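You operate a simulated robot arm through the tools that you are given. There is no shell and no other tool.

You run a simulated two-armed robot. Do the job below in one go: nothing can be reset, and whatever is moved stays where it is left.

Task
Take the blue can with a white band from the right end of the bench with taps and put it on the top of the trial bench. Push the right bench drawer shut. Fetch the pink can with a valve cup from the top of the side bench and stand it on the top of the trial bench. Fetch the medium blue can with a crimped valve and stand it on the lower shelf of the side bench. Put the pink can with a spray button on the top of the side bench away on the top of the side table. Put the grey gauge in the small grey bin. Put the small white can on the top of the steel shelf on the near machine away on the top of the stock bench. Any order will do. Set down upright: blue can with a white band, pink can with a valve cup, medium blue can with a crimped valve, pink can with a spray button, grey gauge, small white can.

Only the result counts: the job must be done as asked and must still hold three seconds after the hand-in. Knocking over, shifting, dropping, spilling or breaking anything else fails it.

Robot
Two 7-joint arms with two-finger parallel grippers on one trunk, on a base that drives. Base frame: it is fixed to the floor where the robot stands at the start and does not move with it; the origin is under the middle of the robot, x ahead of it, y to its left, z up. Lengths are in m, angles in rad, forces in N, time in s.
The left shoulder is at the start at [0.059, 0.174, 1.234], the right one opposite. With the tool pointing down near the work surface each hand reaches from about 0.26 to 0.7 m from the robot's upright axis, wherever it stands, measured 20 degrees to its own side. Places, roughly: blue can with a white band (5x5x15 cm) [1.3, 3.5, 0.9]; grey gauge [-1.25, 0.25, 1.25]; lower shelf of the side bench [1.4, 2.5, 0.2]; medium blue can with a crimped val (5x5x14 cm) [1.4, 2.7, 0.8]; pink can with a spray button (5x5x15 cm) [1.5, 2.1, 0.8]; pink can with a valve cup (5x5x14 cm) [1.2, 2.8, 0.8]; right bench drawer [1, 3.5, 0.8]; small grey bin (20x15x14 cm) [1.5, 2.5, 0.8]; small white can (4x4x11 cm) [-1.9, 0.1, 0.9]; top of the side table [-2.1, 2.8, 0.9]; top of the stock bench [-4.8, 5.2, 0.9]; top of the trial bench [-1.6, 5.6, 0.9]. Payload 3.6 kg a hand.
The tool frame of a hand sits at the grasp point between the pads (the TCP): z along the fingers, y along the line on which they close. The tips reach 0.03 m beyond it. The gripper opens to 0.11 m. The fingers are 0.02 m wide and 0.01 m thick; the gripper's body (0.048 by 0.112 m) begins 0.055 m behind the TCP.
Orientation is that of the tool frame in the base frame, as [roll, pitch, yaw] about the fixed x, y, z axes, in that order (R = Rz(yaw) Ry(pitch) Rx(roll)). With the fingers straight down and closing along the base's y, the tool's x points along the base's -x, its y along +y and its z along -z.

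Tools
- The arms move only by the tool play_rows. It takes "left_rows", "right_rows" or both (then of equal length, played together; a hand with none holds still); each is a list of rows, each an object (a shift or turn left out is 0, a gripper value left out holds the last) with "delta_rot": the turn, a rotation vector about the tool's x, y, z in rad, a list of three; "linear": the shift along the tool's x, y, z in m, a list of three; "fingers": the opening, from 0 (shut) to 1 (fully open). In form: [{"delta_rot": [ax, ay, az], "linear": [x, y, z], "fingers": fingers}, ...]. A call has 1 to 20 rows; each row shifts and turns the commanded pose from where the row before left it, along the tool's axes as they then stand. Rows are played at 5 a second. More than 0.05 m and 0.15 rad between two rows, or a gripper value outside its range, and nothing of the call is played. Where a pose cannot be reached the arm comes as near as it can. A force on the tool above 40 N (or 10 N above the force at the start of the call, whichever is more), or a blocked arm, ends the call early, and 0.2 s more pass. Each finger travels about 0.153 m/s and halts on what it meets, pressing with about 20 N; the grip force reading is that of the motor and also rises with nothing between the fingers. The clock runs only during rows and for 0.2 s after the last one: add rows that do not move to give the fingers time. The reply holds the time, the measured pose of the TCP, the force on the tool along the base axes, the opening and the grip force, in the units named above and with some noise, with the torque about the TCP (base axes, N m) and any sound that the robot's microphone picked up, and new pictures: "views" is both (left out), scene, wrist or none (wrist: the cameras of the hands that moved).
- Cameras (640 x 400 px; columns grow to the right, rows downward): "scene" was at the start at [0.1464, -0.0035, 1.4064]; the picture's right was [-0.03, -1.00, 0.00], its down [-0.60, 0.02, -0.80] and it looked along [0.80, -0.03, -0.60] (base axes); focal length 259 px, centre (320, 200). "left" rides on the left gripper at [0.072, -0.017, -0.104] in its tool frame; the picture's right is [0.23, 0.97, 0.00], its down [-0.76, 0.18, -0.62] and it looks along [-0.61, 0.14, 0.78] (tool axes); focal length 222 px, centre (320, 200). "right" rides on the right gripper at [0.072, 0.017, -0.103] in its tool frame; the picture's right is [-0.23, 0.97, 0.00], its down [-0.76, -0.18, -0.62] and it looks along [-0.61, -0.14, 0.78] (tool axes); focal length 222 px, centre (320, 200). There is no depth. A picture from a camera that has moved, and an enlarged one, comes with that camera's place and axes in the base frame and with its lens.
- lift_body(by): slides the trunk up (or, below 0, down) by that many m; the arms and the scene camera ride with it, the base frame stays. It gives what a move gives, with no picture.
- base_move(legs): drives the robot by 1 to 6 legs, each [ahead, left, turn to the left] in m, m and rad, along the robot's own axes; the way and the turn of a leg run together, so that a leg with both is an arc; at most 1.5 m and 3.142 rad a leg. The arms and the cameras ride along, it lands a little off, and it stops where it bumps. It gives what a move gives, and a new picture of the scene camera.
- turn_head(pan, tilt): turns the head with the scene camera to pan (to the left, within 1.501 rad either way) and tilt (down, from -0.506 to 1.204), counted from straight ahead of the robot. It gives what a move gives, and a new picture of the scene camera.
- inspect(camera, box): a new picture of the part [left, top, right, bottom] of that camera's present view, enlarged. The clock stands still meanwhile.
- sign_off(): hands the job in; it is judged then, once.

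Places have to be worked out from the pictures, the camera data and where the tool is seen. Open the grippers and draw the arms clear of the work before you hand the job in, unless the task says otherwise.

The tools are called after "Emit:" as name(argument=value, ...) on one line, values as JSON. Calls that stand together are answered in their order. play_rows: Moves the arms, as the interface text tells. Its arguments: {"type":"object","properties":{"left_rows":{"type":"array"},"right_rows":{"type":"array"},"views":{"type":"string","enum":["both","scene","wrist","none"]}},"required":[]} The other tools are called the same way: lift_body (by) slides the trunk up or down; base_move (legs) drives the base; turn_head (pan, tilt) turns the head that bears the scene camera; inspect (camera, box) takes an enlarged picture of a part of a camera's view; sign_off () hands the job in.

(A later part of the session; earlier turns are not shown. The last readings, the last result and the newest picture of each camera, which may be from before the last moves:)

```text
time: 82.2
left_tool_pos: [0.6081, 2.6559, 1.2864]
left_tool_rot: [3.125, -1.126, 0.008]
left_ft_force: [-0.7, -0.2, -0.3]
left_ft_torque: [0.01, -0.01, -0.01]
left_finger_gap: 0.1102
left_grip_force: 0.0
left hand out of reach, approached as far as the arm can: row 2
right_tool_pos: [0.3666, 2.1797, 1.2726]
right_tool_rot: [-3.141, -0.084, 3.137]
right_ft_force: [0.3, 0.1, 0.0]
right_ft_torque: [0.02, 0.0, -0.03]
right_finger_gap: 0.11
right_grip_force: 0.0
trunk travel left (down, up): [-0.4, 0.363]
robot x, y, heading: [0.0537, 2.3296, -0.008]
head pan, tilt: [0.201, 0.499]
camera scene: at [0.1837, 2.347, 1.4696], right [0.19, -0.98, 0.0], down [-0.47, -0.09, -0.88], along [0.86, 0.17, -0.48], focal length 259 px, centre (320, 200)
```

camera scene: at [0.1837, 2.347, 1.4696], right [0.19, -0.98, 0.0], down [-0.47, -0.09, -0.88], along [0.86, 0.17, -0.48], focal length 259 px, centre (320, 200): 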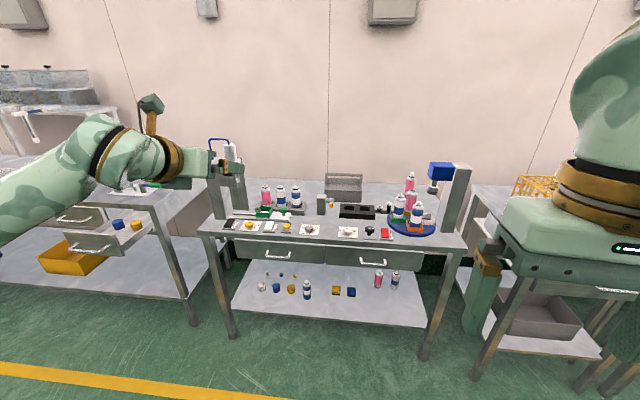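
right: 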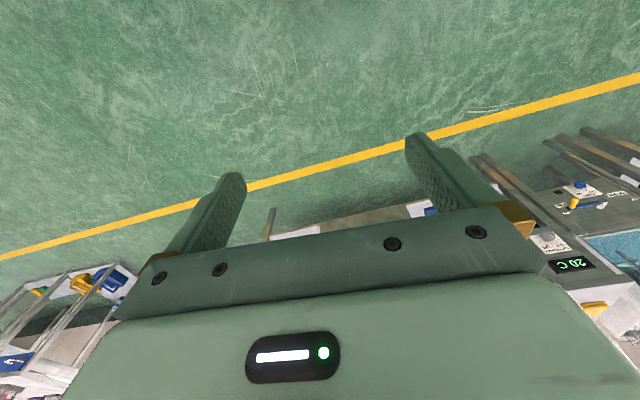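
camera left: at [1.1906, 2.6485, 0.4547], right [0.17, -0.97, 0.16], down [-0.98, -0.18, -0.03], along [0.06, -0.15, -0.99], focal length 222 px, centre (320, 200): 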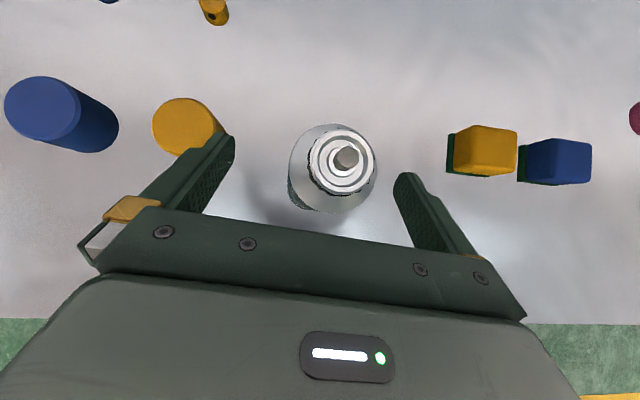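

The left tool is still rolled over. I unroll it by a half-turn in the open here.

Emit:
play_rows(left_rows=[{"delta_rot": [0, 0, 0.149]}, {"delta_rot": [0, 0, 0.149]}, {"delta_rot": [0, 0, 0.149]}, {"delta_rot": [0, 0, 0.149]}, {"delta_rot": [0, 0, 0.149]}, {"delta_rot": [0, 0, 0.149]}, {"delta_rot": [0, 0, 0.149]}, {"delta_rot": [0, 0, 0.149]}, {"delta_rot": [0, 0, 0.149]}, {"delta_rot": [0, 0, 0.149]}, {"delta_rot": [0, 0, 0.149]}, {"delta_rot": [0, 0, 0.149]}, {"delta_rot": [0, 0, 0.149]}, {"delta_rot": [0, 0, 0.149]}, {"delta_rot": [0, 0, 0.149]}, {"delta_rot": [0, 0, 0.149]}, {"delta_rot": [0, 0, 0.149]}, {"delta_rot": [0, 0, 0.149]}, {"delta_rot": [0, 0, 0.149]}, {"delta_rot": [0, 0, 0.149]}], views="none")

```text
time: 86.4
left_tool_pos: [0.6082, 2.6559, 1.2849]
left_tool_rot: [-2.803, 1.099, -2.78]
left_ft_force: [-0.3, -0.2, -0.3]
left_ft_torque: [0.02, -0.01, 0.0]
left_finger_gap: 0.1103
left_grip_force: 0.0
right_tool_pos: [0.3693, 2.1784, 1.2722]
right_tool_rot: [-3.142, -0.082, 3.135]
right_ft_force: [-0.3, 0.7, -0.3]
right_ft_torque: [0.01, 0.03, 0.0]
right_finger_gap: 0.1103
right_grip_force: 0.0
trunk travel left (down, up): [-0.4, 0.363]
robot x, y, heading: [0.0538, 2.3285, -0.004]
head pan, tilt: [0.201, 0.499]
```

I finish the unroll and pitch the left tool back to point straight down.

Emit:
play_rows(left_rows=[{"delta_rot": [0, 0, 0.145]}, {"delta_rot": [0, 0.14, 0.0166]}, {"delta_rot": [0, 0.141, 0], "linear": [0, -0.01, 0]}, {"delta_rot": [0, 0.141, 0], "linear": [0, -0.01, 0]}, {"delta_rot": [0, 0.141, 0], "linear": [0, -0.01, 0]}, {"delta_rot": [0, 0.141, 0], "linear": [0.01, -0.01, 0]}, {"delta_rot": [0, 0.141, 0], "linear": [0.02, -0.01, 0]}, {"delta_rot": [0, 0.141, 0], "linear": [0.03, -0.01, 0]}, {"delta_rot": [0, 0.141, 0], "linear": [0.03, -0.01, 0]}, {"linear": [0.03, -0.02, 0.01]}, {"linear": [0.03, -0.02, 0.02]}], views="scene")

```text
time: 88.8
left_tool_pos: [0.4619, 2.5456, 1.2277]
left_tool_rot: [-3.136, 0.001, 3.135]
left_ft_force: [-0.2, 0.4, -0.1]
left_ft_torque: [0.0, -0.01, 0.02]
left_finger_gap: 0.1101
left_grip_force: 0.1
right_tool_pos: [0.3685, 2.1793, 1.2729]
right_tool_rot: [-3.141, -0.082, 3.136]
right_ft_force: [-0.9, -0.4, 0.0]
right_ft_torque: [-0.01, 0.0, 0.02]
right_finger_gap: 0.1099
right_grip_force: 0.1
trunk travel left (down, up): [-0.4, 0.363]
robot x, y, heading: [0.0506, 2.3318, -0.007]
head pan, tilt: [0.201, 0.499]
camera scene: at [0.1847, 2.347, 1.4694], right [0.19, -0.98, 0.0], down [-0.47, -0.09, -0.88], along [0.86, 0.17, -0.48], focal length 259 px, centre (320, 200)
```

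scene: 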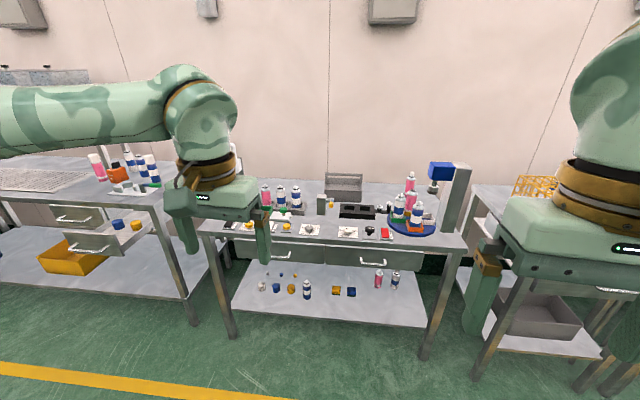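

Now for the drawer: I drive left to stand opposite the open drawer of the taps bench and look at it.

Emit:
base_move(legs=[[-0.05, 1.1, 0.006]])

Emit:
turn_head(pan=0.0, tilt=0.55)

```text
time: 94.3
left_tool_pos: [0.4202, 3.631, 1.2283]
left_tool_rot: [-3.132, 0.0, 3.134]
left_ft_force: [-0.7, 0.4, 0.2]
left_ft_torque: [-0.01, 0.0, -0.03]
left_finger_gap: 0.11
left_grip_force: 0.1
right_tool_pos: [0.3242, 3.2628, 1.2717]
right_tool_rot: [3.141, -0.083, 3.134]
right_ft_force: [-0.6, -0.2, 0.3]
right_ft_torque: [-0.01, -0.01, -0.02]
right_finger_gap: 0.1099
right_grip_force: 0.0
trunk travel left (down, up): [-0.4, 0.363]
robot x, y, heading: [0.0083, 3.4148, -0.005]
head pan, tilt: [0.201, 0.499]
camera scene: at [0.1416, 3.4319, 1.4694], right [0.19, -0.98, 0.0], down [-0.47, -0.09, -0.88], along [0.86, 0.17, -0.48], focal length 259 px, centre (320, 200)
```

scene: 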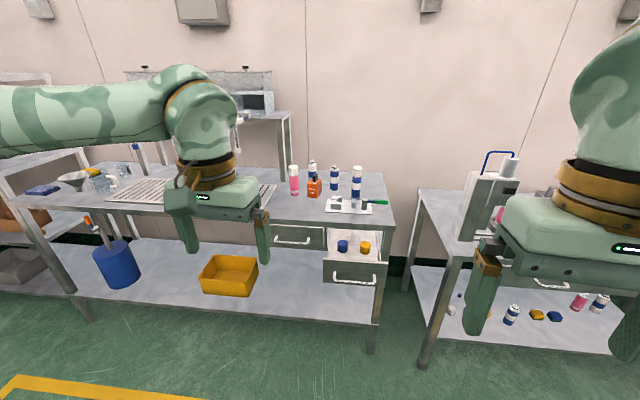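

```text
time: 95.1
left_tool_pos: [0.4204, 3.6311, 1.2277]
left_tool_rot: [-3.132, -0.001, 3.133]
left_ft_force: [-0.3, -1.1, 0.3]
left_ft_torque: [-0.04, 0.01, -0.04]
left_finger_gap: 0.11
left_grip_force: 0.1
right_tool_pos: [0.3242, 3.2625, 1.2721]
right_tool_rot: [-3.141, -0.08, 3.133]
right_ft_force: [-0.1, -0.1, -0.5]
right_ft_torque: [0.03, 0.01, -0.02]
right_finger_gap: 0.1101
right_grip_force: 0.1
trunk travel left (down, up): [-0.4, 0.363]
robot x, y, heading: [0.0047, 3.4135, -0.01]
head pan, tilt: [0.0, 0.55]
camera scene: at [0.1421, 3.4135, 1.4649], right [-0.01, -1.0, 0.0], down [-0.52, 0.0, -0.85], along [0.85, -0.01, -0.52], focal length 259 px, centre (320, 200)
```

scene: 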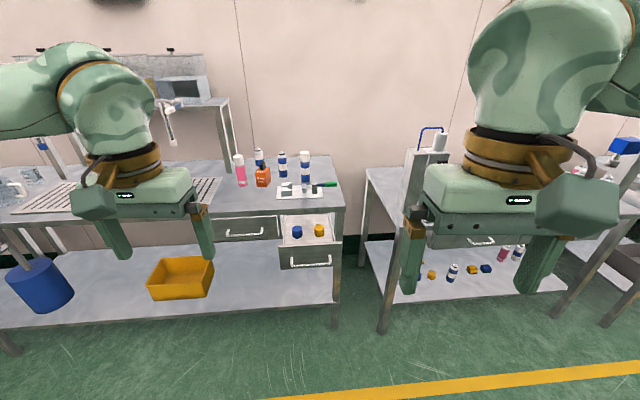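

Emit:
inspect(camera="scene", box=[220, 140, 360, 230])

Emit:
inspect(camera="scene", box=[210, 190, 360, 290])

```text
4.44 times, centred on (290, 185) of scene
camera zoom: at [0.1421, 3.4135, 1.4649], right [-0.01, -1.0, 0.0], down [-0.52, 0.0, -0.85], along [0.85, -0.01, -0.52], focal length 1150 px, centre (453, 267)
```

zoom: 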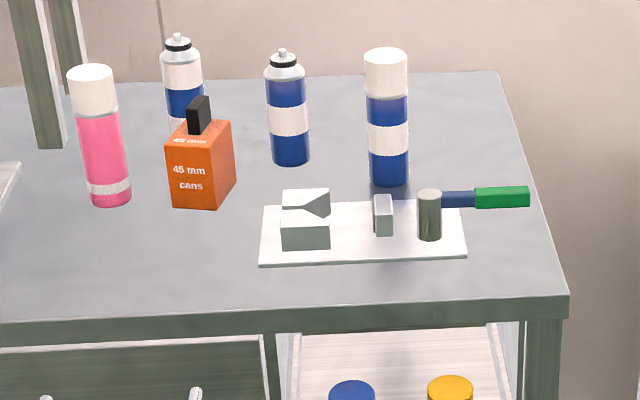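

```text
4.00 times, centred on (285, 240) of scene
camera zoom: at [0.1421, 3.4135, 1.4649], right [-0.01, -1.0, 0.0], down [-0.52, 0.0, -0.85], along [0.85, -0.01, -0.52], focal length 1035 px, centre (460, 40)
```

zoom: 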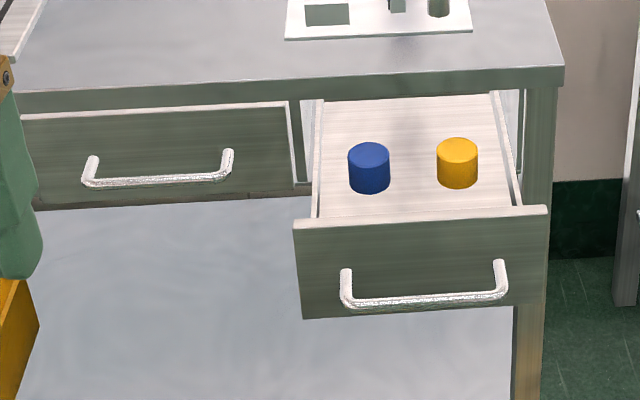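

The target is the white-capped blue can at about (1.29, 3.47), 15 cm tall; the drawer front sits near x 0.88, y 3.45, z 0.69–0.82 and closed fronts are at x≈1.05. I move up and lower the trunk a bit for the push.

Emit:
lift_body(by=-0.2)

Emit:
base_move(legs=[[0.3, -0.165, 0.008]])

```text
time: 97.2
left_tool_pos: [0.4176, 3.6317, 1.0296]
left_tool_rot: [-3.132, 0.002, 3.133]
left_ft_force: [-0.4, -0.3, 0.7]
left_ft_torque: [0.02, -0.01, -0.01]
left_finger_gap: 0.11
left_grip_force: 0.3
right_tool_pos: [0.3242, 3.2623, 1.0722]
right_tool_rot: [-3.141, -0.083, 3.133]
right_ft_force: [0.5, 0.1, 0.7]
right_ft_torque: [-0.02, 0.01, 0.04]
right_finger_gap: 0.1099
right_grip_force: 0.0
trunk travel left (down, up): [-0.2, 0.563]
robot x, y, heading: [0.0083, 3.4124, -0.011]
head pan, tilt: [0.0, 0.55]
```

```text
time: 99.5
left_tool_pos: [0.7173, 3.4675, 1.0285]
left_tool_rot: [-3.135, 0.0, 3.141]
left_ft_force: [0.2, 0.9, 0.6]
left_ft_torque: [0.0, -0.01, 0.02]
left_finger_gap: 0.11
left_grip_force: 0.0
right_tool_pos: [0.6254, 3.0982, 1.0713]
right_tool_rot: [-3.141, -0.084, -3.14]
right_ft_force: [0.1, 0.3, 0.2]
right_ft_torque: [-0.04, 0.02, 0.05]
right_finger_gap: 0.11
right_grip_force: 0.1
trunk travel left (down, up): [-0.2, 0.563]
robot x, y, heading: [0.31, 3.2487, -0.001]
head pan, tilt: [0.0, 0.55]
camera scene: at [0.5242, 3.248, 1.26], right [0.0, -1.0, 0.0], down [-0.52, 0.0, -0.85], along [0.85, 0.0, -0.52], focal length 259 px, centre (320, 200)
```

scene: 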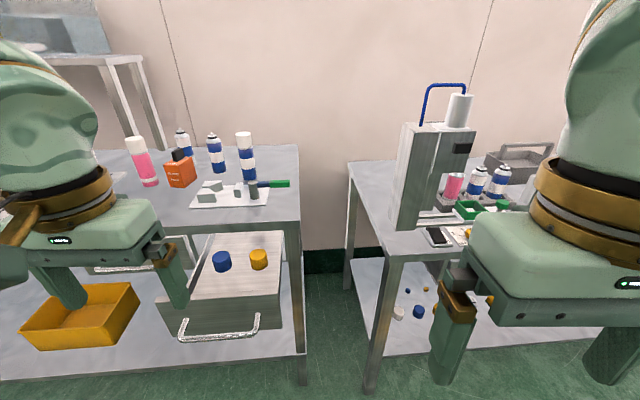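

I close the left fingers and tilt the tool forward, then bring it down in front of the drawer panel.

Emit:
play_rows(left_rows=[{"delta_rot": [0, -0.149, 0], "fingers": 0}, {"delta_rot": [0, -0.149, 0], "fingers": 0}, {"delta_rot": [0, -0.149, 0]}, {"delta_rot": [0, -0.149, 0]}, {"delta_rot": [0, -0.149, 0]}, {"delta_rot": [0, -0.149, 0]}, {"delta_rot": [0, -0.149, 0]}], views="none")

Emit:
play_rows(left_rows=[{"linear": [0.0347, -0.003, 0.0199]}, {"linear": [0.0347, -0.003, 0.0199]}, {"linear": [0.0347, -0.003, 0.0199]}, {"linear": [0.0347, -0.003, 0.0199]}, {"linear": [0.0347, -0.003, 0.0199]}, {}], views="both")

```text
time: 101.1
left_tool_pos: [0.8073, 3.456, 1.0729]
left_tool_rot: [-3.124, 1.045, -3.128]
left_ft_force: [0.1, 0.2, -0.8]
left_ft_torque: [0.02, -0.01, -0.06]
left_finger_gap: 0.0001
left_grip_force: 19.8
left hand out of reach, approached as far as the arm can: row 4, 5, 6, 7
right_tool_pos: [0.6262, 3.0982, 1.0725]
right_tool_rot: [-3.14, -0.085, -3.141]
right_ft_force: [0.2, -0.2, -0.6]
right_ft_torque: [-0.02, 0.03, 0.0]
right_finger_gap: 0.11
right_grip_force: 0.0
trunk travel left (down, up): [-0.2, 0.563]
robot x, y, heading: [0.307, 3.2515, 0.0]
head pan, tilt: [0.0, 0.55]
```

```text
time: 102.5
left_tool_pos: [0.8186, 3.4471, 1.0088]
left_tool_rot: [-3.128, 1.038, -3.129]
left_ft_force: [0.8, 0.4, -0.1]
left_ft_torque: [0.01, 0.0, 0.01]
left_finger_gap: 0.0
left_grip_force: 19.4
left hand out of reach, approached as far as the arm can: row 1, 2, 3, 4, 5
right_tool_pos: [0.6252, 3.0989, 1.0727]
right_tool_rot: [-3.14, -0.082, -3.139]
right_ft_force: [-1.2, 0.0, -0.5]
right_ft_torque: [0.01, 0.03, 0.0]
right_finger_gap: 0.1102
right_grip_force: 0.0
trunk travel left (down, up): [-0.2, 0.563]
robot x, y, heading: [0.3068, 3.2503, 0.0]
head pan, tilt: [0.0, 0.55]
camera scene: at [0.5233, 3.2482, 1.2602], right [0.0, -1.0, 0.0], down [-0.52, 0.0, -0.85], along [0.85, 0.0, -0.52], focal length 259 px, centre (320, 200)
camera left: at [0.6936, 3.4301, 0.9994], right [-0.12, 0.97, -0.2], down [-0.15, 0.18, 0.97], along [0.98, 0.14, 0.13], focal length 222 px, centre (320, 200)
```

scene: 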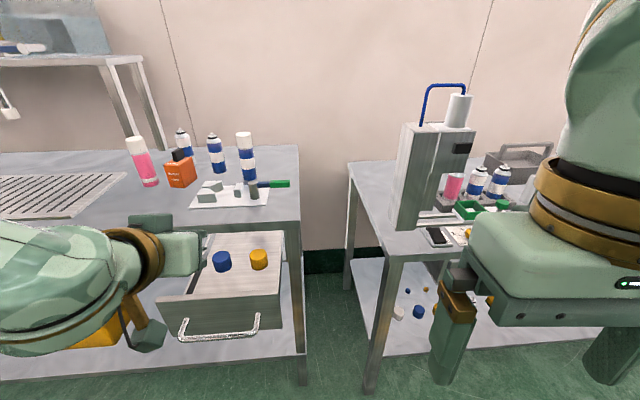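
left: 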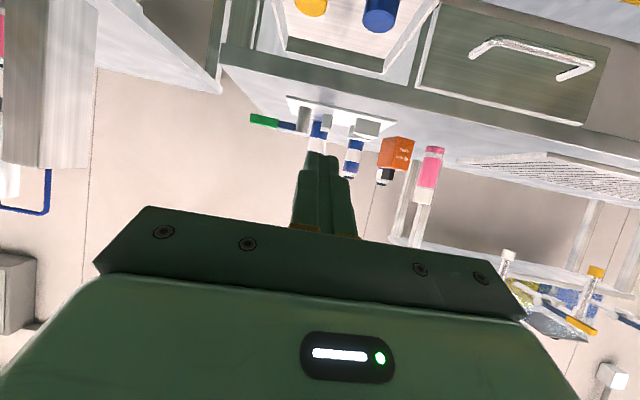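

The arm is too folded here, so I back the base 0.3 m and then reach forward and down.

Emit:
base_move(legs=[[-0.32, 0.0, 0.0]])

Emit:
play_rows(left_rows=[{"linear": [0.022, 0, 0.044]}, {"linear": [0.022, 0, 0.044]}, {"linear": [0.022, 0, 0.044]}, {"linear": [0.022, 0, 0.044]}, {"linear": [0.03, 0, 0.03]}, {"linear": [0.03, 0, 0.0]}, {}], views="scene")

```text
time: 104.6
left_tool_pos: [0.4961, 3.4454, 1.0083]
left_tool_rot: [-3.128, 1.041, -3.135]
left_ft_force: [-0.8, 0.0, 0.3]
left_ft_torque: [0.0, 0.0, 0.02]
left_finger_gap: 0.0
left_grip_force: 19.4
right_tool_pos: [0.3003, 3.0966, 1.0715]
right_tool_rot: [3.141, -0.082, 3.135]
right_ft_force: [0.2, 0.7, -0.4]
right_ft_torque: [0.01, -0.02, 0.02]
right_finger_gap: 0.11
right_grip_force: 0.0
trunk travel left (down, up): [-0.2, 0.563]
robot x, y, heading: [-0.0137, 3.2473, -0.006]
head pan, tilt: [0.0, 0.55]
camera scene: at [0.1988, 3.2477, 1.2604], right [-0.01, -1.0, 0.0], down [-0.52, 0.0, -0.85], along [0.85, 0.0, -0.52], focal length 259 px, centre (320, 200)
```

scene: 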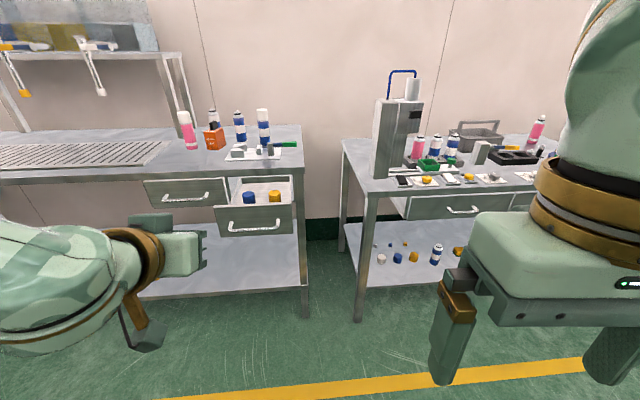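

```text
time: 106.2
left_tool_pos: [0.6014, 3.3902, 0.9085]
left_tool_rot: [3.094, 0.978, 3.108]
left_ft_force: [-0.4, 0.5, 0.4]
left_ft_torque: [0.0, -0.02, 0.03]
left_finger_gap: 0.0
left_grip_force: 20.1
left hand out of reach, approached as far as the arm can: row 1, 2, 3, 4, 5, 6
right_tool_pos: [0.3027, 3.0976, 1.0729]
right_tool_rot: [-3.141, -0.082, 3.135]
right_ft_force: [0.3, 0.3, 0.1]
right_ft_torque: [-0.02, 0.03, -0.01]
right_finger_gap: 0.11
right_grip_force: 0.0
trunk travel left (down, up): [-0.2, 0.563]
robot x, y, heading: [-0.0174, 3.2501, -0.002]
head pan, tilt: [0.0, 0.55]
camera scene: at [0.1997, 3.2483, 1.2602], right [-0.01, -1.0, 0.0], down [-0.52, 0.0, -0.85], along [0.85, 0.0, -0.52], focal length 259 px, centre (320, 200)
```

scene: 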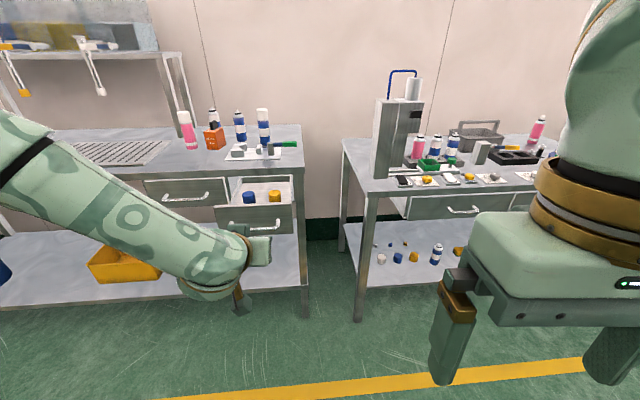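

The arm hits wrist limits with the tool that flat. A 0.7 rad tilt is enough to keep the body clear of the bench edge, so I reduce the tilt and try again.

Emit:
play_rows(left_rows=[{"delta_rot": [0.023, 0.14, 0]}, {"delta_rot": [0.023, 0.14, 0]}, {"linear": [0, 0.03, 0]}, {"linear": [0, 0.03, 0]}, {"linear": [0.026, 0, 0.03]}, {"linear": [0.026, 0, 0.03]}], views="scene")

```text
time: 107.6
left_tool_pos: [0.6004, 3.4498, 0.8285]
left_tool_rot: [-3.137, 0.699, 3.119]
left_ft_force: [0.8, -0.9, 0.3]
left_ft_torque: [0.0, -0.03, -0.01]
left_finger_gap: 0.0
left_grip_force: 20.2
right_tool_pos: [0.3001, 3.0982, 1.0722]
right_tool_rot: [3.141, -0.083, 3.136]
right_ft_force: [0.0, -0.7, -0.2]
right_ft_torque: [-0.01, -0.03, 0.03]
right_finger_gap: 0.1099
right_grip_force: 0.1
trunk travel left (down, up): [-0.2, 0.563]
robot x, y, heading: [-0.0165, 3.2498, -0.003]
head pan, tilt: [0.0, 0.55]
camera scene: at [0.2001, 3.2481, 1.2601], right [-0.01, -1.0, 0.0], down [-0.52, 0.0, -0.85], along [0.85, 0.0, -0.52], focal length 259 px, centre (320, 200)
```

scene: 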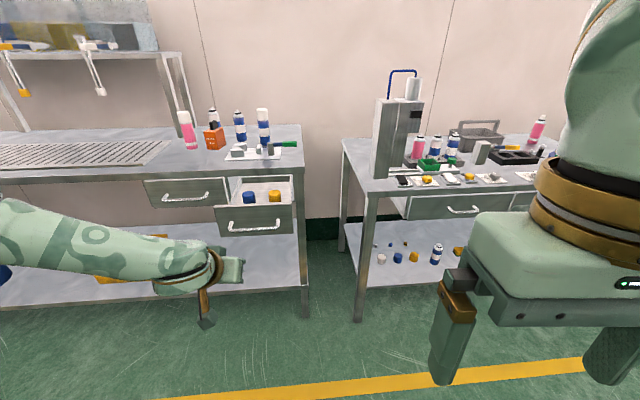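

Good, that pose is reachable: hand at (0.60, 3.45, 0.83). I lower to handle height and drive the base 0.17 m nearer so the arm can push.

Emit:
play_rows(left_rows=[{"linear": [0.0177, 0, 0.021]}, {"linear": [0.0177, 0, 0.021]}], views="none")

Emit:
base_move(legs=[[0.17, 0.0, 0.003]])

Emit:
inspect(camera="left", box=[0, 0, 640, 400])

```text
time: 108.2
left_tool_pos: [0.6001, 3.4492, 0.7762]
left_tool_rot: [-3.137, 0.698, 3.118]
left_ft_force: [-0.5, 0.0, -0.7]
left_ft_torque: [0.0, -0.01, -0.02]
left_finger_gap: 0.0002
left_grip_force: 20.0
right_tool_pos: [0.3013, 3.0981, 1.0712]
right_tool_rot: [-3.14, -0.084, 3.137]
right_ft_force: [0.1, -0.5, 0.0]
right_ft_torque: [0.03, 0.02, 0.0]
right_finger_gap: 0.11
right_grip_force: 0.0
trunk travel left (down, up): [-0.2, 0.563]
robot x, y, heading: [-0.0176, 3.2505, -0.004]
head pan, tilt: [0.0, 0.55]
```

```text
time: 109.7
left_tool_pos: [0.7734, 3.4481, 0.7756]
left_tool_rot: [-3.136, 0.696, 3.117]
left_ft_force: [1.0, -0.2, -0.3]
left_ft_torque: [0.01, 0.01, -0.01]
left_finger_gap: 0.0
left_grip_force: 20.3
right_tool_pos: [0.4739, 3.097, 1.0715]
right_tool_rot: [-3.141, -0.085, 3.138]
right_ft_force: [-0.4, 0.1, -0.9]
right_ft_torque: [0.02, 0.0, 0.03]
right_finger_gap: 0.1101
right_grip_force: 0.0
trunk travel left (down, up): [-0.2, 0.563]
robot x, y, heading: [0.1573, 3.2494, -0.001]
head pan, tilt: [0.0, 0.55]
camera scene: at [0.3735, 3.247, 1.2599], right [0.0, -1.0, 0.0], down [-0.52, 0.0, -0.85], along [0.85, 0.0, -0.52], focal length 259 px, centre (320, 200)
```

scene: 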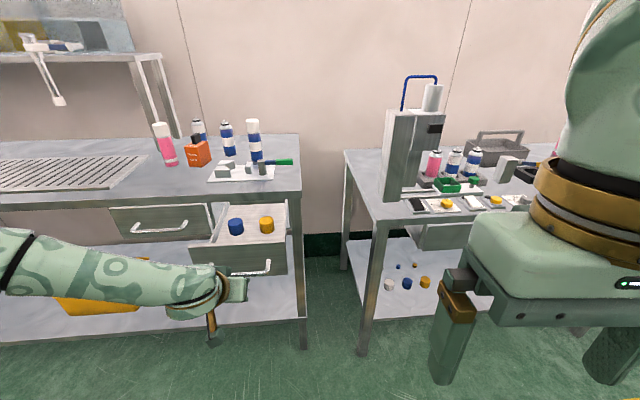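

```text
1.00 times, centred on (320, 200) of left (not enlarged: the box is as wide or as high as the picture)
camera zoom: at [0.6518, 3.4341, 0.8085], right [-0.15, 0.98, -0.15], down [0.19, 0.18, 0.97], along [0.97, 0.11, -0.21], focal length 222 px, centre (320, 200)
```

zoom: 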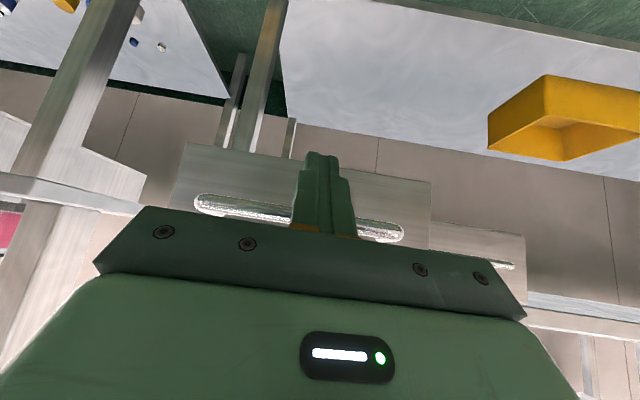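

The fingers face the handle's middle and the bar is about level with them. I push forward with the arm.

Emit:
play_rows(left_rows=[{"linear": [-0.0192, 0, 0.016]}, {"linear": [-0.0192, 0, 0.016]}, {"linear": [-0.0192, 0, 0.016]}, {"linear": [-0.0192, 0, 0.016]}, {"linear": [-0.0192, 0, 0.016]}, {"linear": [-0.0192, 0, 0.016]}, {"linear": [-0.0192, 0, 0.016]}], views="both")

```text
time: 111.3
left_tool_pos: [0.9487, 3.4413, 0.7781]
left_tool_rot: [-3.135, 0.697, 3.117]
left_ft_force: [0.7, 0.4, -0.3]
left_ft_torque: [0.01, 0.01, 0.02]
left_finger_gap: 0.0
left_grip_force: 19.7
right_tool_pos: [0.4746, 3.0959, 1.0727]
right_tool_rot: [3.141, -0.084, 3.139]
right_ft_force: [0.3, 0.5, 0.2]
right_ft_torque: [0.02, 0.0, 0.01]
right_finger_gap: 0.1099
right_grip_force: 0.1
trunk travel left (down, up): [-0.2, 0.563]
robot x, y, heading: [0.1582, 3.2505, -0.003]
head pan, tilt: [0.0, 0.55]
camera scene: at [0.3726, 3.2464, 1.2601], right [0.0, -1.0, 0.0], down [-0.52, 0.0, -0.85], along [0.85, 0.0, -0.52], focal length 259 px, centre (320, 200)
camera left: at [0.8269, 3.4283, 0.8114], right [-0.15, 0.98, -0.15], down [0.19, 0.18, 0.97], along [0.97, 0.11, -0.21], focal length 222 px, centre (320, 200)
```

scene: 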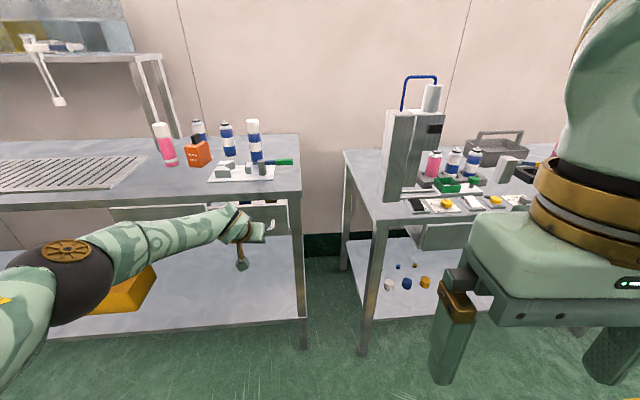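
left: 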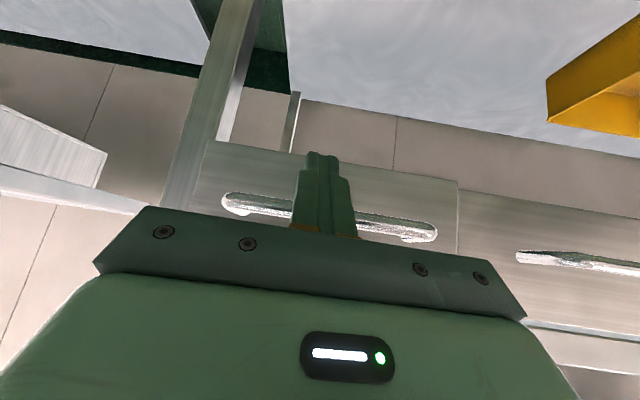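

The drawer is moving in with little force. I keep pushing in smaller steps.

Emit:
play_rows(left_rows=[{"linear": [-0.0115, 0, 0.0096]}, {"linear": [-0.0115, 0, 0.0096]}, {"linear": [-0.0115, 0, 0.0096]}], views="both")

```text
time: 112.1
left_tool_pos: [0.9691, 3.4414, 0.7774]
left_tool_rot: [-3.136, 0.7, 3.119]
left_ft_force: [-0.1, 0.2, -1.1]
left_ft_torque: [-0.01, 0.02, 0.03]
left_finger_gap: 0.0
left_grip_force: 20.3
left hand out of reach, approached as far as the arm can: row 2, 3
right_tool_pos: [0.4736, 3.0969, 1.0722]
right_tool_rot: [-3.141, -0.083, 3.139]
right_ft_force: [0.2, 0.1, 0.4]
right_ft_torque: [0.0, -0.01, 0.02]
right_finger_gap: 0.1099
right_grip_force: 0.1
trunk travel left (down, up): [-0.2, 0.563]
robot x, y, heading: [0.1555, 3.2484, -0.007]
head pan, tilt: [0.0, 0.55]
camera scene: at [0.3724, 3.2468, 1.2601], right [0.0, -1.0, 0.0], down [-0.52, 0.0, -0.85], along [0.85, 0.0, -0.52], focal length 259 px, centre (320, 200)
camera left: at [0.8475, 3.428, 0.8107], right [-0.15, 0.98, -0.15], down [0.19, 0.18, 0.97], along [0.97, 0.11, -0.21], focal length 222 px, centre (320, 200)
```

scene: 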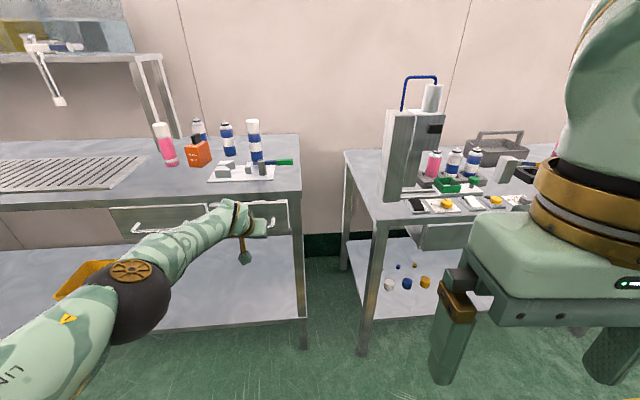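
left: 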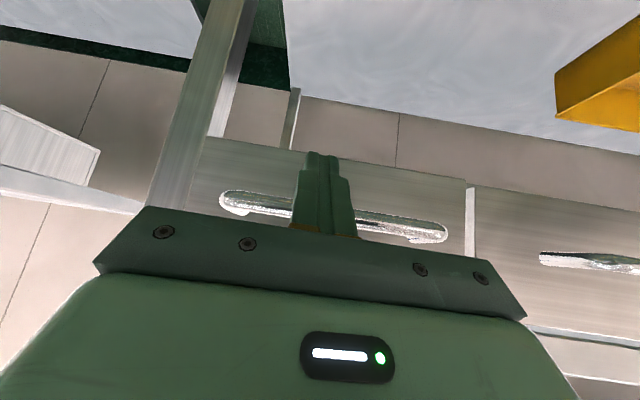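

Nearly shut and the arm is at its reach; I drive the base forward a little to continue.

Emit:
base_move(legs=[[0.035, 0.0, 0.003]])

Emit:
inspect(camera="left", box=[0, 0, 640, 400])

```text
time: 113.0
left_tool_pos: [0.9873, 3.4408, 0.7687]
left_tool_rot: [-3.126, 0.677, 3.129]
left_ft_force: [-0.4, 0.9, -1.0]
left_ft_torque: [0.04, -0.02, 0.01]
left_finger_gap: 0.0003
left_grip_force: 19.9
right_tool_pos: [0.497, 3.0973, 1.0702]
right_tool_rot: [-3.141, -0.084, 3.141]
right_ft_force: [0.6, 0.7, 0.0]
right_ft_torque: [0.01, 0.0, 0.0]
right_finger_gap: 0.1097
right_grip_force: 0.0
trunk travel left (down, up): [-0.2, 0.563]
robot x, y, heading: [0.1802, 3.2493, 0.001]
head pan, tilt: [0.0, 0.55]
stopped in leg 1: the force on the tool passed its limit at 68 N (the readings are from after the stop); the commanded pose is now the measured one
camera scene: at [0.3956, 3.2475, 1.2599], right [0.0, -1.0, 0.0], down [-0.52, 0.0, -0.85], along [0.85, 0.0, -0.52], focal length 259 px, centre (320, 200)
```

scene: 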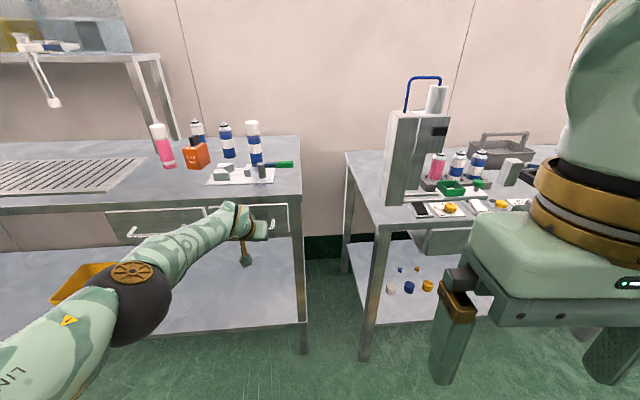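

```text
1.00 times, centred on (320, 200) of left (not enlarged: the box is as wide or as high as the picture)
camera zoom: at [0.8659, 3.4275, 0.805], right [-0.16, 0.98, -0.15], down [0.21, 0.18, 0.96], along [0.97, 0.12, -0.23], focal length 222 px, centre (320, 200)
```

zoom: 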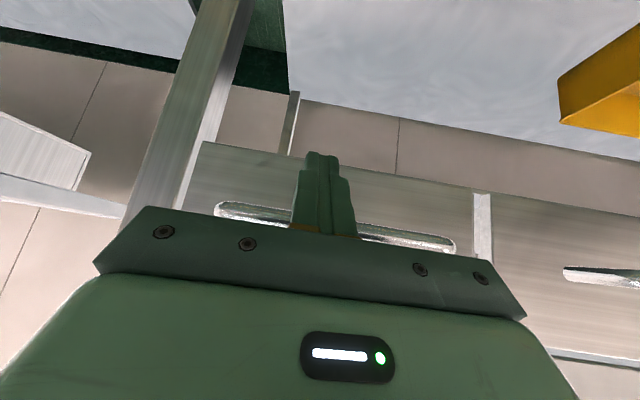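

The push stopped at a hard end with 68 N, so the drawer is probably shut. I back away and check.

Emit:
base_move(legs=[[-0.3, 0.0, 0.0]])

Emit:
inspect(camera="scene", box=[110, 150, 330, 280])

```text
time: 115.0
left_tool_pos: [0.6842, 3.4398, 0.771]
left_tool_rot: [-3.125, 0.68, 3.127]
left_ft_force: [0.5, -0.1, -0.4]
left_ft_torque: [-0.03, 0.01, 0.02]
left_finger_gap: 0.0
left_grip_force: 20.1
right_tool_pos: [0.1929, 3.0978, 1.0729]
right_tool_rot: [3.141, -0.084, 3.137]
right_ft_force: [-0.4, -0.5, -0.4]
right_ft_torque: [0.02, 0.03, 0.02]
right_finger_gap: 0.11
right_grip_force: 0.0
trunk travel left (down, up): [-0.2, 0.563]
robot x, y, heading: [-0.1216, 3.2505, -0.002]
head pan, tilt: [0.0, 0.55]
camera scene: at [0.0918, 3.2479, 1.2604], right [0.0, -1.0, 0.0], down [-0.52, 0.0, -0.85], along [0.85, 0.0, -0.52], focal length 259 px, centre (320, 200)
```

scene: 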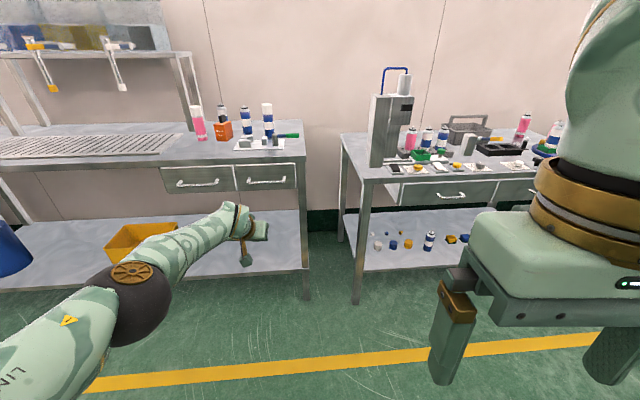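

```text
2.91 times, centred on (220, 215) of scene
camera zoom: at [0.0918, 3.2479, 1.2604], right [0.0, -1.0, 0.0], down [-0.52, 0.0, -0.85], along [0.85, 0.0, -0.52], focal length 752 px, centre (611, 156)
```

zoom: 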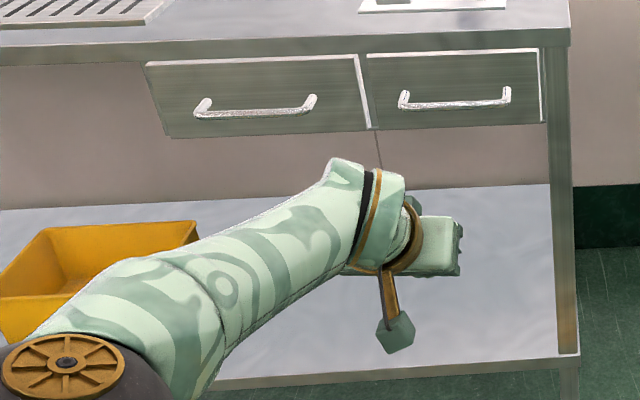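

Both drawers are now flush, so the right drawer is shut. I raise the trunk and bring the left arm back to a straight-down pose for the capped blue can.

Emit:
lift_body(by=0.24)

Emit:
play_rows(left_rows=[{"linear": [0.0384, 0, -0.031]}, {"linear": [0.0384, 0, -0.031]}, {"linear": [0.0384, 0, -0.031]}, {"linear": [0.0384, 0, -0.031]}, {"linear": [0.03, 0, -0.031]}, {"delta_rot": [0, 0.14, 0], "linear": [0, 0, -0.03]}, {"delta_rot": [0, 0.14, 0], "linear": [0, 0, -0.03]}, {"delta_rot": [0, 0.14, 0], "linear": [0, 0, -0.03]}, {"delta_rot": [0, 0.14, 0], "linear": [0, 0, -0.03], "fingers": 1}, {"delta_rot": [0, 0.12, 0], "fingers": 1}], views="scene")

```text
time: 117.5
left_tool_pos: [0.6619, 3.4408, 1.1587]
left_tool_rot: [-3.13, 0.88, 3.125]
left_ft_force: [0.0, 0.1, 0.7]
left_ft_torque: [0.01, 0.0, -0.01]
left_finger_gap: 0.0001
left_grip_force: 19.5
right_tool_pos: [0.1932, 3.0972, 1.3116]
right_tool_rot: [-3.142, -0.083, 3.138]
right_ft_force: [1.6, 0.0, -0.1]
right_ft_torque: [-0.01, 0.03, -0.01]
right_finger_gap: 0.1099
right_grip_force: 0.0
trunk travel left (down, up): [-0.44, 0.323]
robot x, y, heading: [-0.1226, 3.2498, -0.005]
head pan, tilt: [0.0, 0.55]
```

```text
time: 119.7
left_tool_pos: [0.3534, 3.4477, 1.2095]
left_tool_rot: [-3.133, 0.197, 3.119]
left_ft_force: [0.3, -0.4, 0.3]
left_ft_torque: [0.0, -0.01, 0.0]
left_finger_gap: 0.1101
left_grip_force: 0.1
right_tool_pos: [0.196, 3.097, 1.3113]
right_tool_rot: [3.141, -0.085, 3.138]
right_ft_force: [-0.3, 0.4, 0.3]
right_ft_torque: [0.03, 0.0, -0.02]
right_finger_gap: 0.1097
right_grip_force: 0.0
trunk travel left (down, up): [-0.44, 0.323]
robot x, y, heading: [-0.1271, 3.2477, -0.006]
head pan, tilt: [0.0, 0.55]
camera scene: at [0.0012, 3.2478, 1.505], right [0.0, -1.0, 0.0], down [-0.52, 0.0, -0.85], along [0.85, 0.0, -0.52], focal length 259 px, centre (320, 200)
```

scene: 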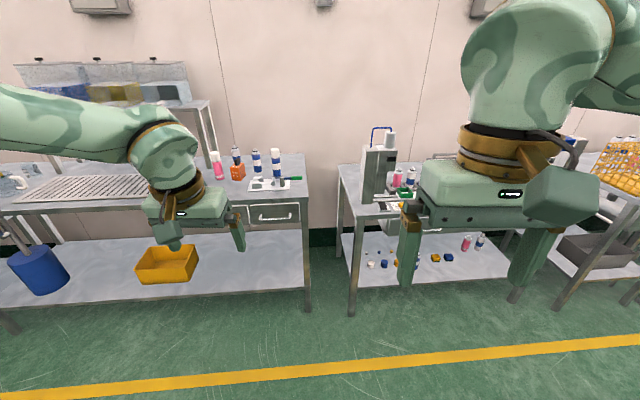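

I level the left tool and drive up toward the taps bench.

Emit:
play_rows(left_rows=[{"delta_rot": [0, 0.1, 0]}, {"delta_rot": [0, 0.097, 0]}], right_rows=[{"delta_rot": [0, -0.04, 0]}, {"delta_rot": [0, -0.043, 0]}], views="none")

Emit:
base_move(legs=[[0.6, 0.0, 0.005]])

Emit:
inspect(camera="scene", box=[120, 90, 340, 230])

```text
time: 120.3
left_tool_pos: [0.3525, 3.4496, 1.2093]
left_tool_rot: [-3.135, 0.002, 3.116]
left_ft_force: [-0.8, -0.3, 0.7]
left_ft_torque: [0.01, 0.0, 0.01]
left_finger_gap: 0.1101
left_grip_force: 0.1
right_tool_pos: [0.1939, 3.0965, 1.3129]
right_tool_rot: [-3.141, 0.001, 3.139]
right_ft_force: [-0.9, -0.2, 0.0]
right_ft_torque: [0.0, -0.01, -0.01]
right_finger_gap: 0.1101
right_grip_force: 0.1
trunk travel left (down, up): [-0.44, 0.323]
robot x, y, heading: [-0.1221, 3.2537, -0.004]
head pan, tilt: [0.0, 0.55]
```

```text
time: 123.6
left_tool_pos: [0.9346, 3.4592, 1.211]
left_tool_rot: [-3.134, 0.002, 3.131]
left_ft_force: [-0.5, 0.5, 0.7]
left_ft_torque: [0.02, 0.04, -0.02]
left_finger_gap: 0.11
left_grip_force: 0.0
right_tool_pos: [0.7815, 3.1045, 1.313]
right_tool_rot: [3.141, 0.001, -3.129]
right_ft_force: [-0.7, 0.2, -0.4]
right_ft_torque: [-0.03, 0.06, 0.0]
right_finger_gap: 0.1097
right_grip_force: 0.1
trunk travel left (down, up): [-0.44, 0.323]
robot x, y, heading: [0.4613, 3.2528, 0.014]
head pan, tilt: [0.0, 0.55]
camera scene: at [0.5854, 3.2527, 1.5052], right [0.01, -1.0, 0.0], down [-0.52, -0.01, -0.85], along [0.85, 0.01, -0.52], focal length 259 px, centre (320, 200)
```

scene: 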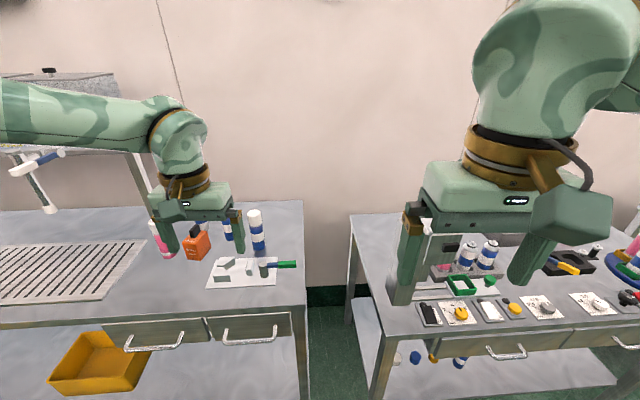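

```text
2.86 times, centred on (230, 160) of scene
camera zoom: at [0.5854, 3.2527, 1.5052], right [0.01, -1.0, 0.0], down [-0.52, -0.01, -0.85], along [0.85, 0.01, -0.52], focal length 739 px, centre (577, 314)
```

zoom: 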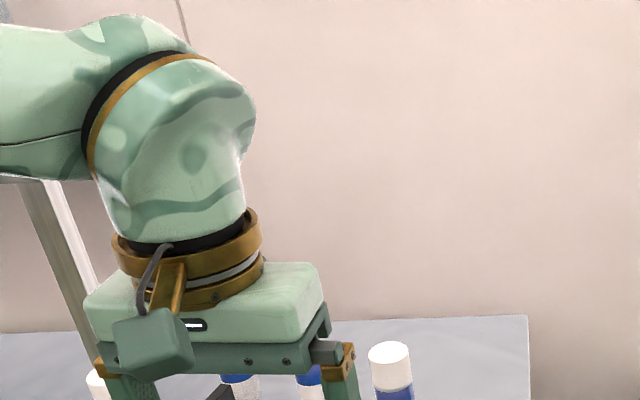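

The capped can triangulates to (1.285, 3.477) with top z≈1.023. I drive a bit closer and straighten the heading.

Emit:
base_move(legs=[[0.17, 0.0, -0.014]])

Emit:
turn_head(pan=0.35, tilt=0.8)

```text
time: 125.1
left_tool_pos: [1.106, 3.4532, 1.2104]
left_tool_rot: [-3.133, 0.002, 3.116]
left_ft_force: [0.8, -0.1, 1.1]
left_ft_torque: [0.02, 0.04, -0.03]
left_finger_gap: 0.11
left_grip_force: 0.0
right_tool_pos: [0.9488, 3.1011, 1.3122]
right_tool_rot: [3.14, 0.0, 3.139]
right_ft_force: [0.8, -0.4, 0.2]
right_ft_torque: [0.01, 0.02, 0.0]
right_finger_gap: 0.11
right_grip_force: 0.0
trunk travel left (down, up): [-0.44, 0.323]
robot x, y, heading: [0.629, 3.2521, -0.004]
head pan, tilt: [0.0, 0.55]
camera scene: at [0.7545, 3.2515, 1.5051], right [0.0, -1.0, 0.0], down [-0.52, 0.0, -0.85], along [0.85, 0.0, -0.52], focal length 259 px, centre (320, 200)
```

scene: 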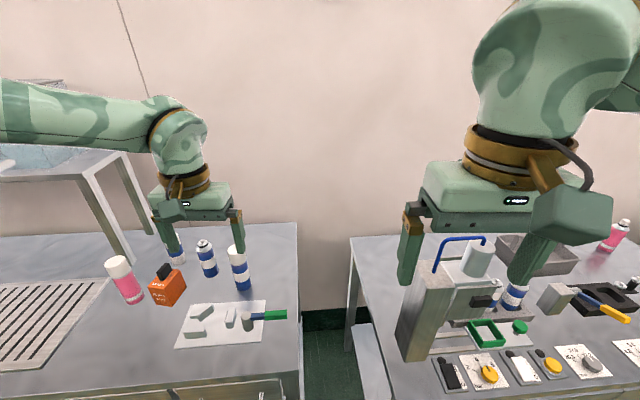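

```text
time: 125.9
left_tool_pos: [1.1056, 3.4527, 1.2098]
left_tool_rot: [-3.133, 0.003, 3.117]
left_ft_force: [0.0, 0.8, 0.4]
left_ft_torque: [0.0, -0.02, -0.01]
left_finger_gap: 0.1101
left_grip_force: 0.0
right_tool_pos: [0.9475, 3.1005, 1.3131]
right_tool_rot: [-3.14, 0.004, 3.138]
right_ft_force: [-0.1, -0.2, 0.1]
right_ft_torque: [0.0, 0.02, -0.02]
right_finger_gap: 0.1101
right_grip_force: 0.0
trunk travel left (down, up): [-0.44, 0.323]
robot x, y, heading: [0.6269, 3.2542, -0.0]
head pan, tilt: [0.351, 0.799]
camera scene: at [0.7392, 3.2792, 1.4839], right [0.34, -0.94, 0.0], down [-0.67, -0.24, -0.7], along [0.66, 0.24, -0.72], focal length 259 px, centre (320, 200)
```

scene: 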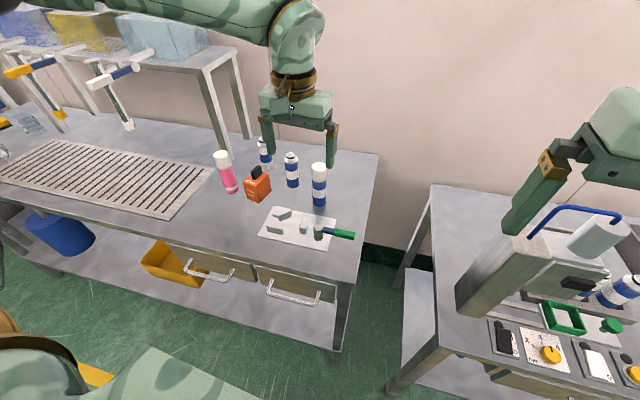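

The can top is confirmed at (1.283, 3.479). I move the left hand above it and check with the wrist camera.

Emit:
play_rows(left_rows=[{"linear": [-0.0446, 0.0074, 0.01]}, {"linear": [-0.0446, 0.0074, 0.01]}, {"linear": [-0.0446, 0.0074, 0.01]}, {"linear": [-0.0446, 0.0074, 0.01]}, {"linear": [0, 0, 0.03]}], views="both")

```text
time: 127.1
left_tool_pos: [1.1866, 3.4648, 1.1624]
left_tool_rot: [-3.134, 0.003, 3.118]
left_ft_force: [0.6, -0.4, 0.7]
left_ft_torque: [-0.03, 0.0, 0.03]
left_finger_gap: 0.1099
left_grip_force: 0.1
left hand out of reach, approached as far as the arm can: row 2, 3, 4
right_tool_pos: [0.9475, 3.1019, 1.3129]
right_tool_rot: [-3.141, 0.001, 3.14]
right_ft_force: [-0.3, 0.9, 0.5]
right_ft_torque: [0.01, -0.02, -0.02]
right_finger_gap: 0.1099
right_grip_force: 0.1
trunk travel left (down, up): [-0.44, 0.323]
robot x, y, heading: [0.6317, 3.2547, -0.001]
head pan, tilt: [0.351, 0.799]
camera scene: at [0.7403, 3.2799, 1.4837], right [0.34, -0.94, 0.0], down [-0.67, -0.24, -0.7], along [0.65, 0.24, -0.72], focal length 259 px, centre (320, 200)
camera left: at [1.114, 3.4497, 1.2659], right [-0.2, 0.98, -0.01], down [0.76, 0.16, 0.62], along [0.61, 0.12, -0.78], focal length 222 px, centre (320, 200)
```

scene: 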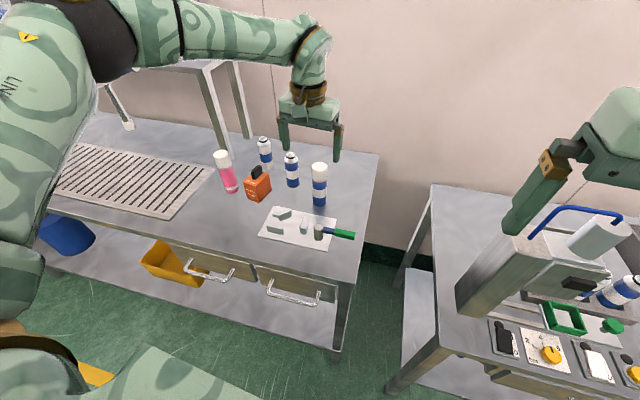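
left: 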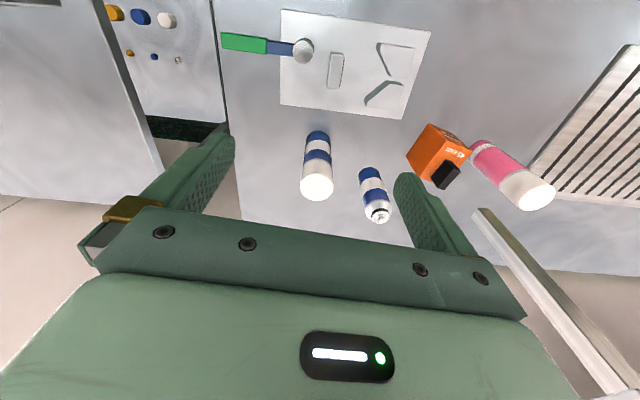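

The wrist camera confirms the can at (1.28, 3.478). The arm is at full stretch, so I roll the base 0.09 m nearer.

Emit:
base_move(legs=[[0.085, 0.01, 0.0]])

Emit:
inspect(camera="left", box=[0, 0, 640, 400])

```text
time: 128.2
left_tool_pos: [1.2727, 3.4732, 1.163]
left_tool_rot: [-3.135, 0.001, 3.115]
left_ft_force: [-0.1, -0.2, -0.3]
left_ft_torque: [-0.01, 0.06, 0.01]
left_finger_gap: 0.11
left_grip_force: 0.1
right_tool_pos: [1.0329, 3.1105, 1.3118]
right_tool_rot: [-3.14, 0.0, 3.137]
right_ft_force: [0.6, -0.3, 0.3]
right_ft_torque: [0.0, 0.02, 0.0]
right_finger_gap: 0.1102
right_grip_force: 0.1
trunk travel left (down, up): [-0.44, 0.323]
robot x, y, heading: [0.7146, 3.262, -0.003]
head pan, tilt: [0.351, 0.799]
camera scene: at [0.826, 3.2891, 1.4837], right [0.34, -0.94, 0.0], down [-0.68, -0.24, -0.7], along [0.65, 0.24, -0.72], focal length 259 px, centre (320, 200)
```

scene: 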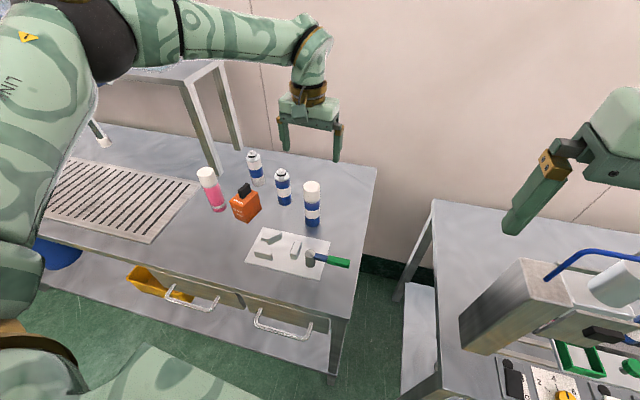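

```text
1.00 times, centred on (320, 200) of left (not enlarged: the box is as wide or as high as the picture)
camera zoom: at [1.1996, 3.4587, 1.2657], right [-0.2, 0.98, -0.01], down [0.76, 0.16, 0.62], along [0.61, 0.12, -0.78], focal length 222 px, centre (320, 200)
```

zoom: 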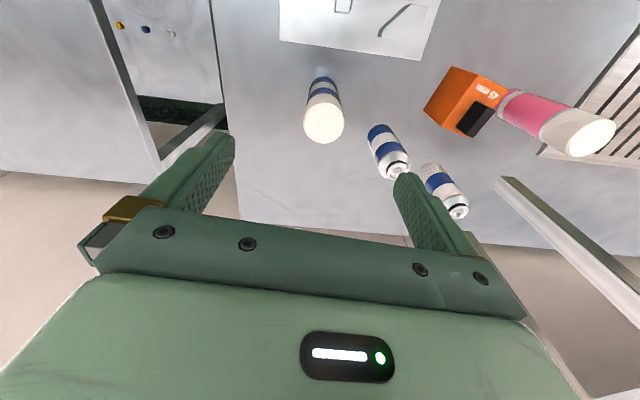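

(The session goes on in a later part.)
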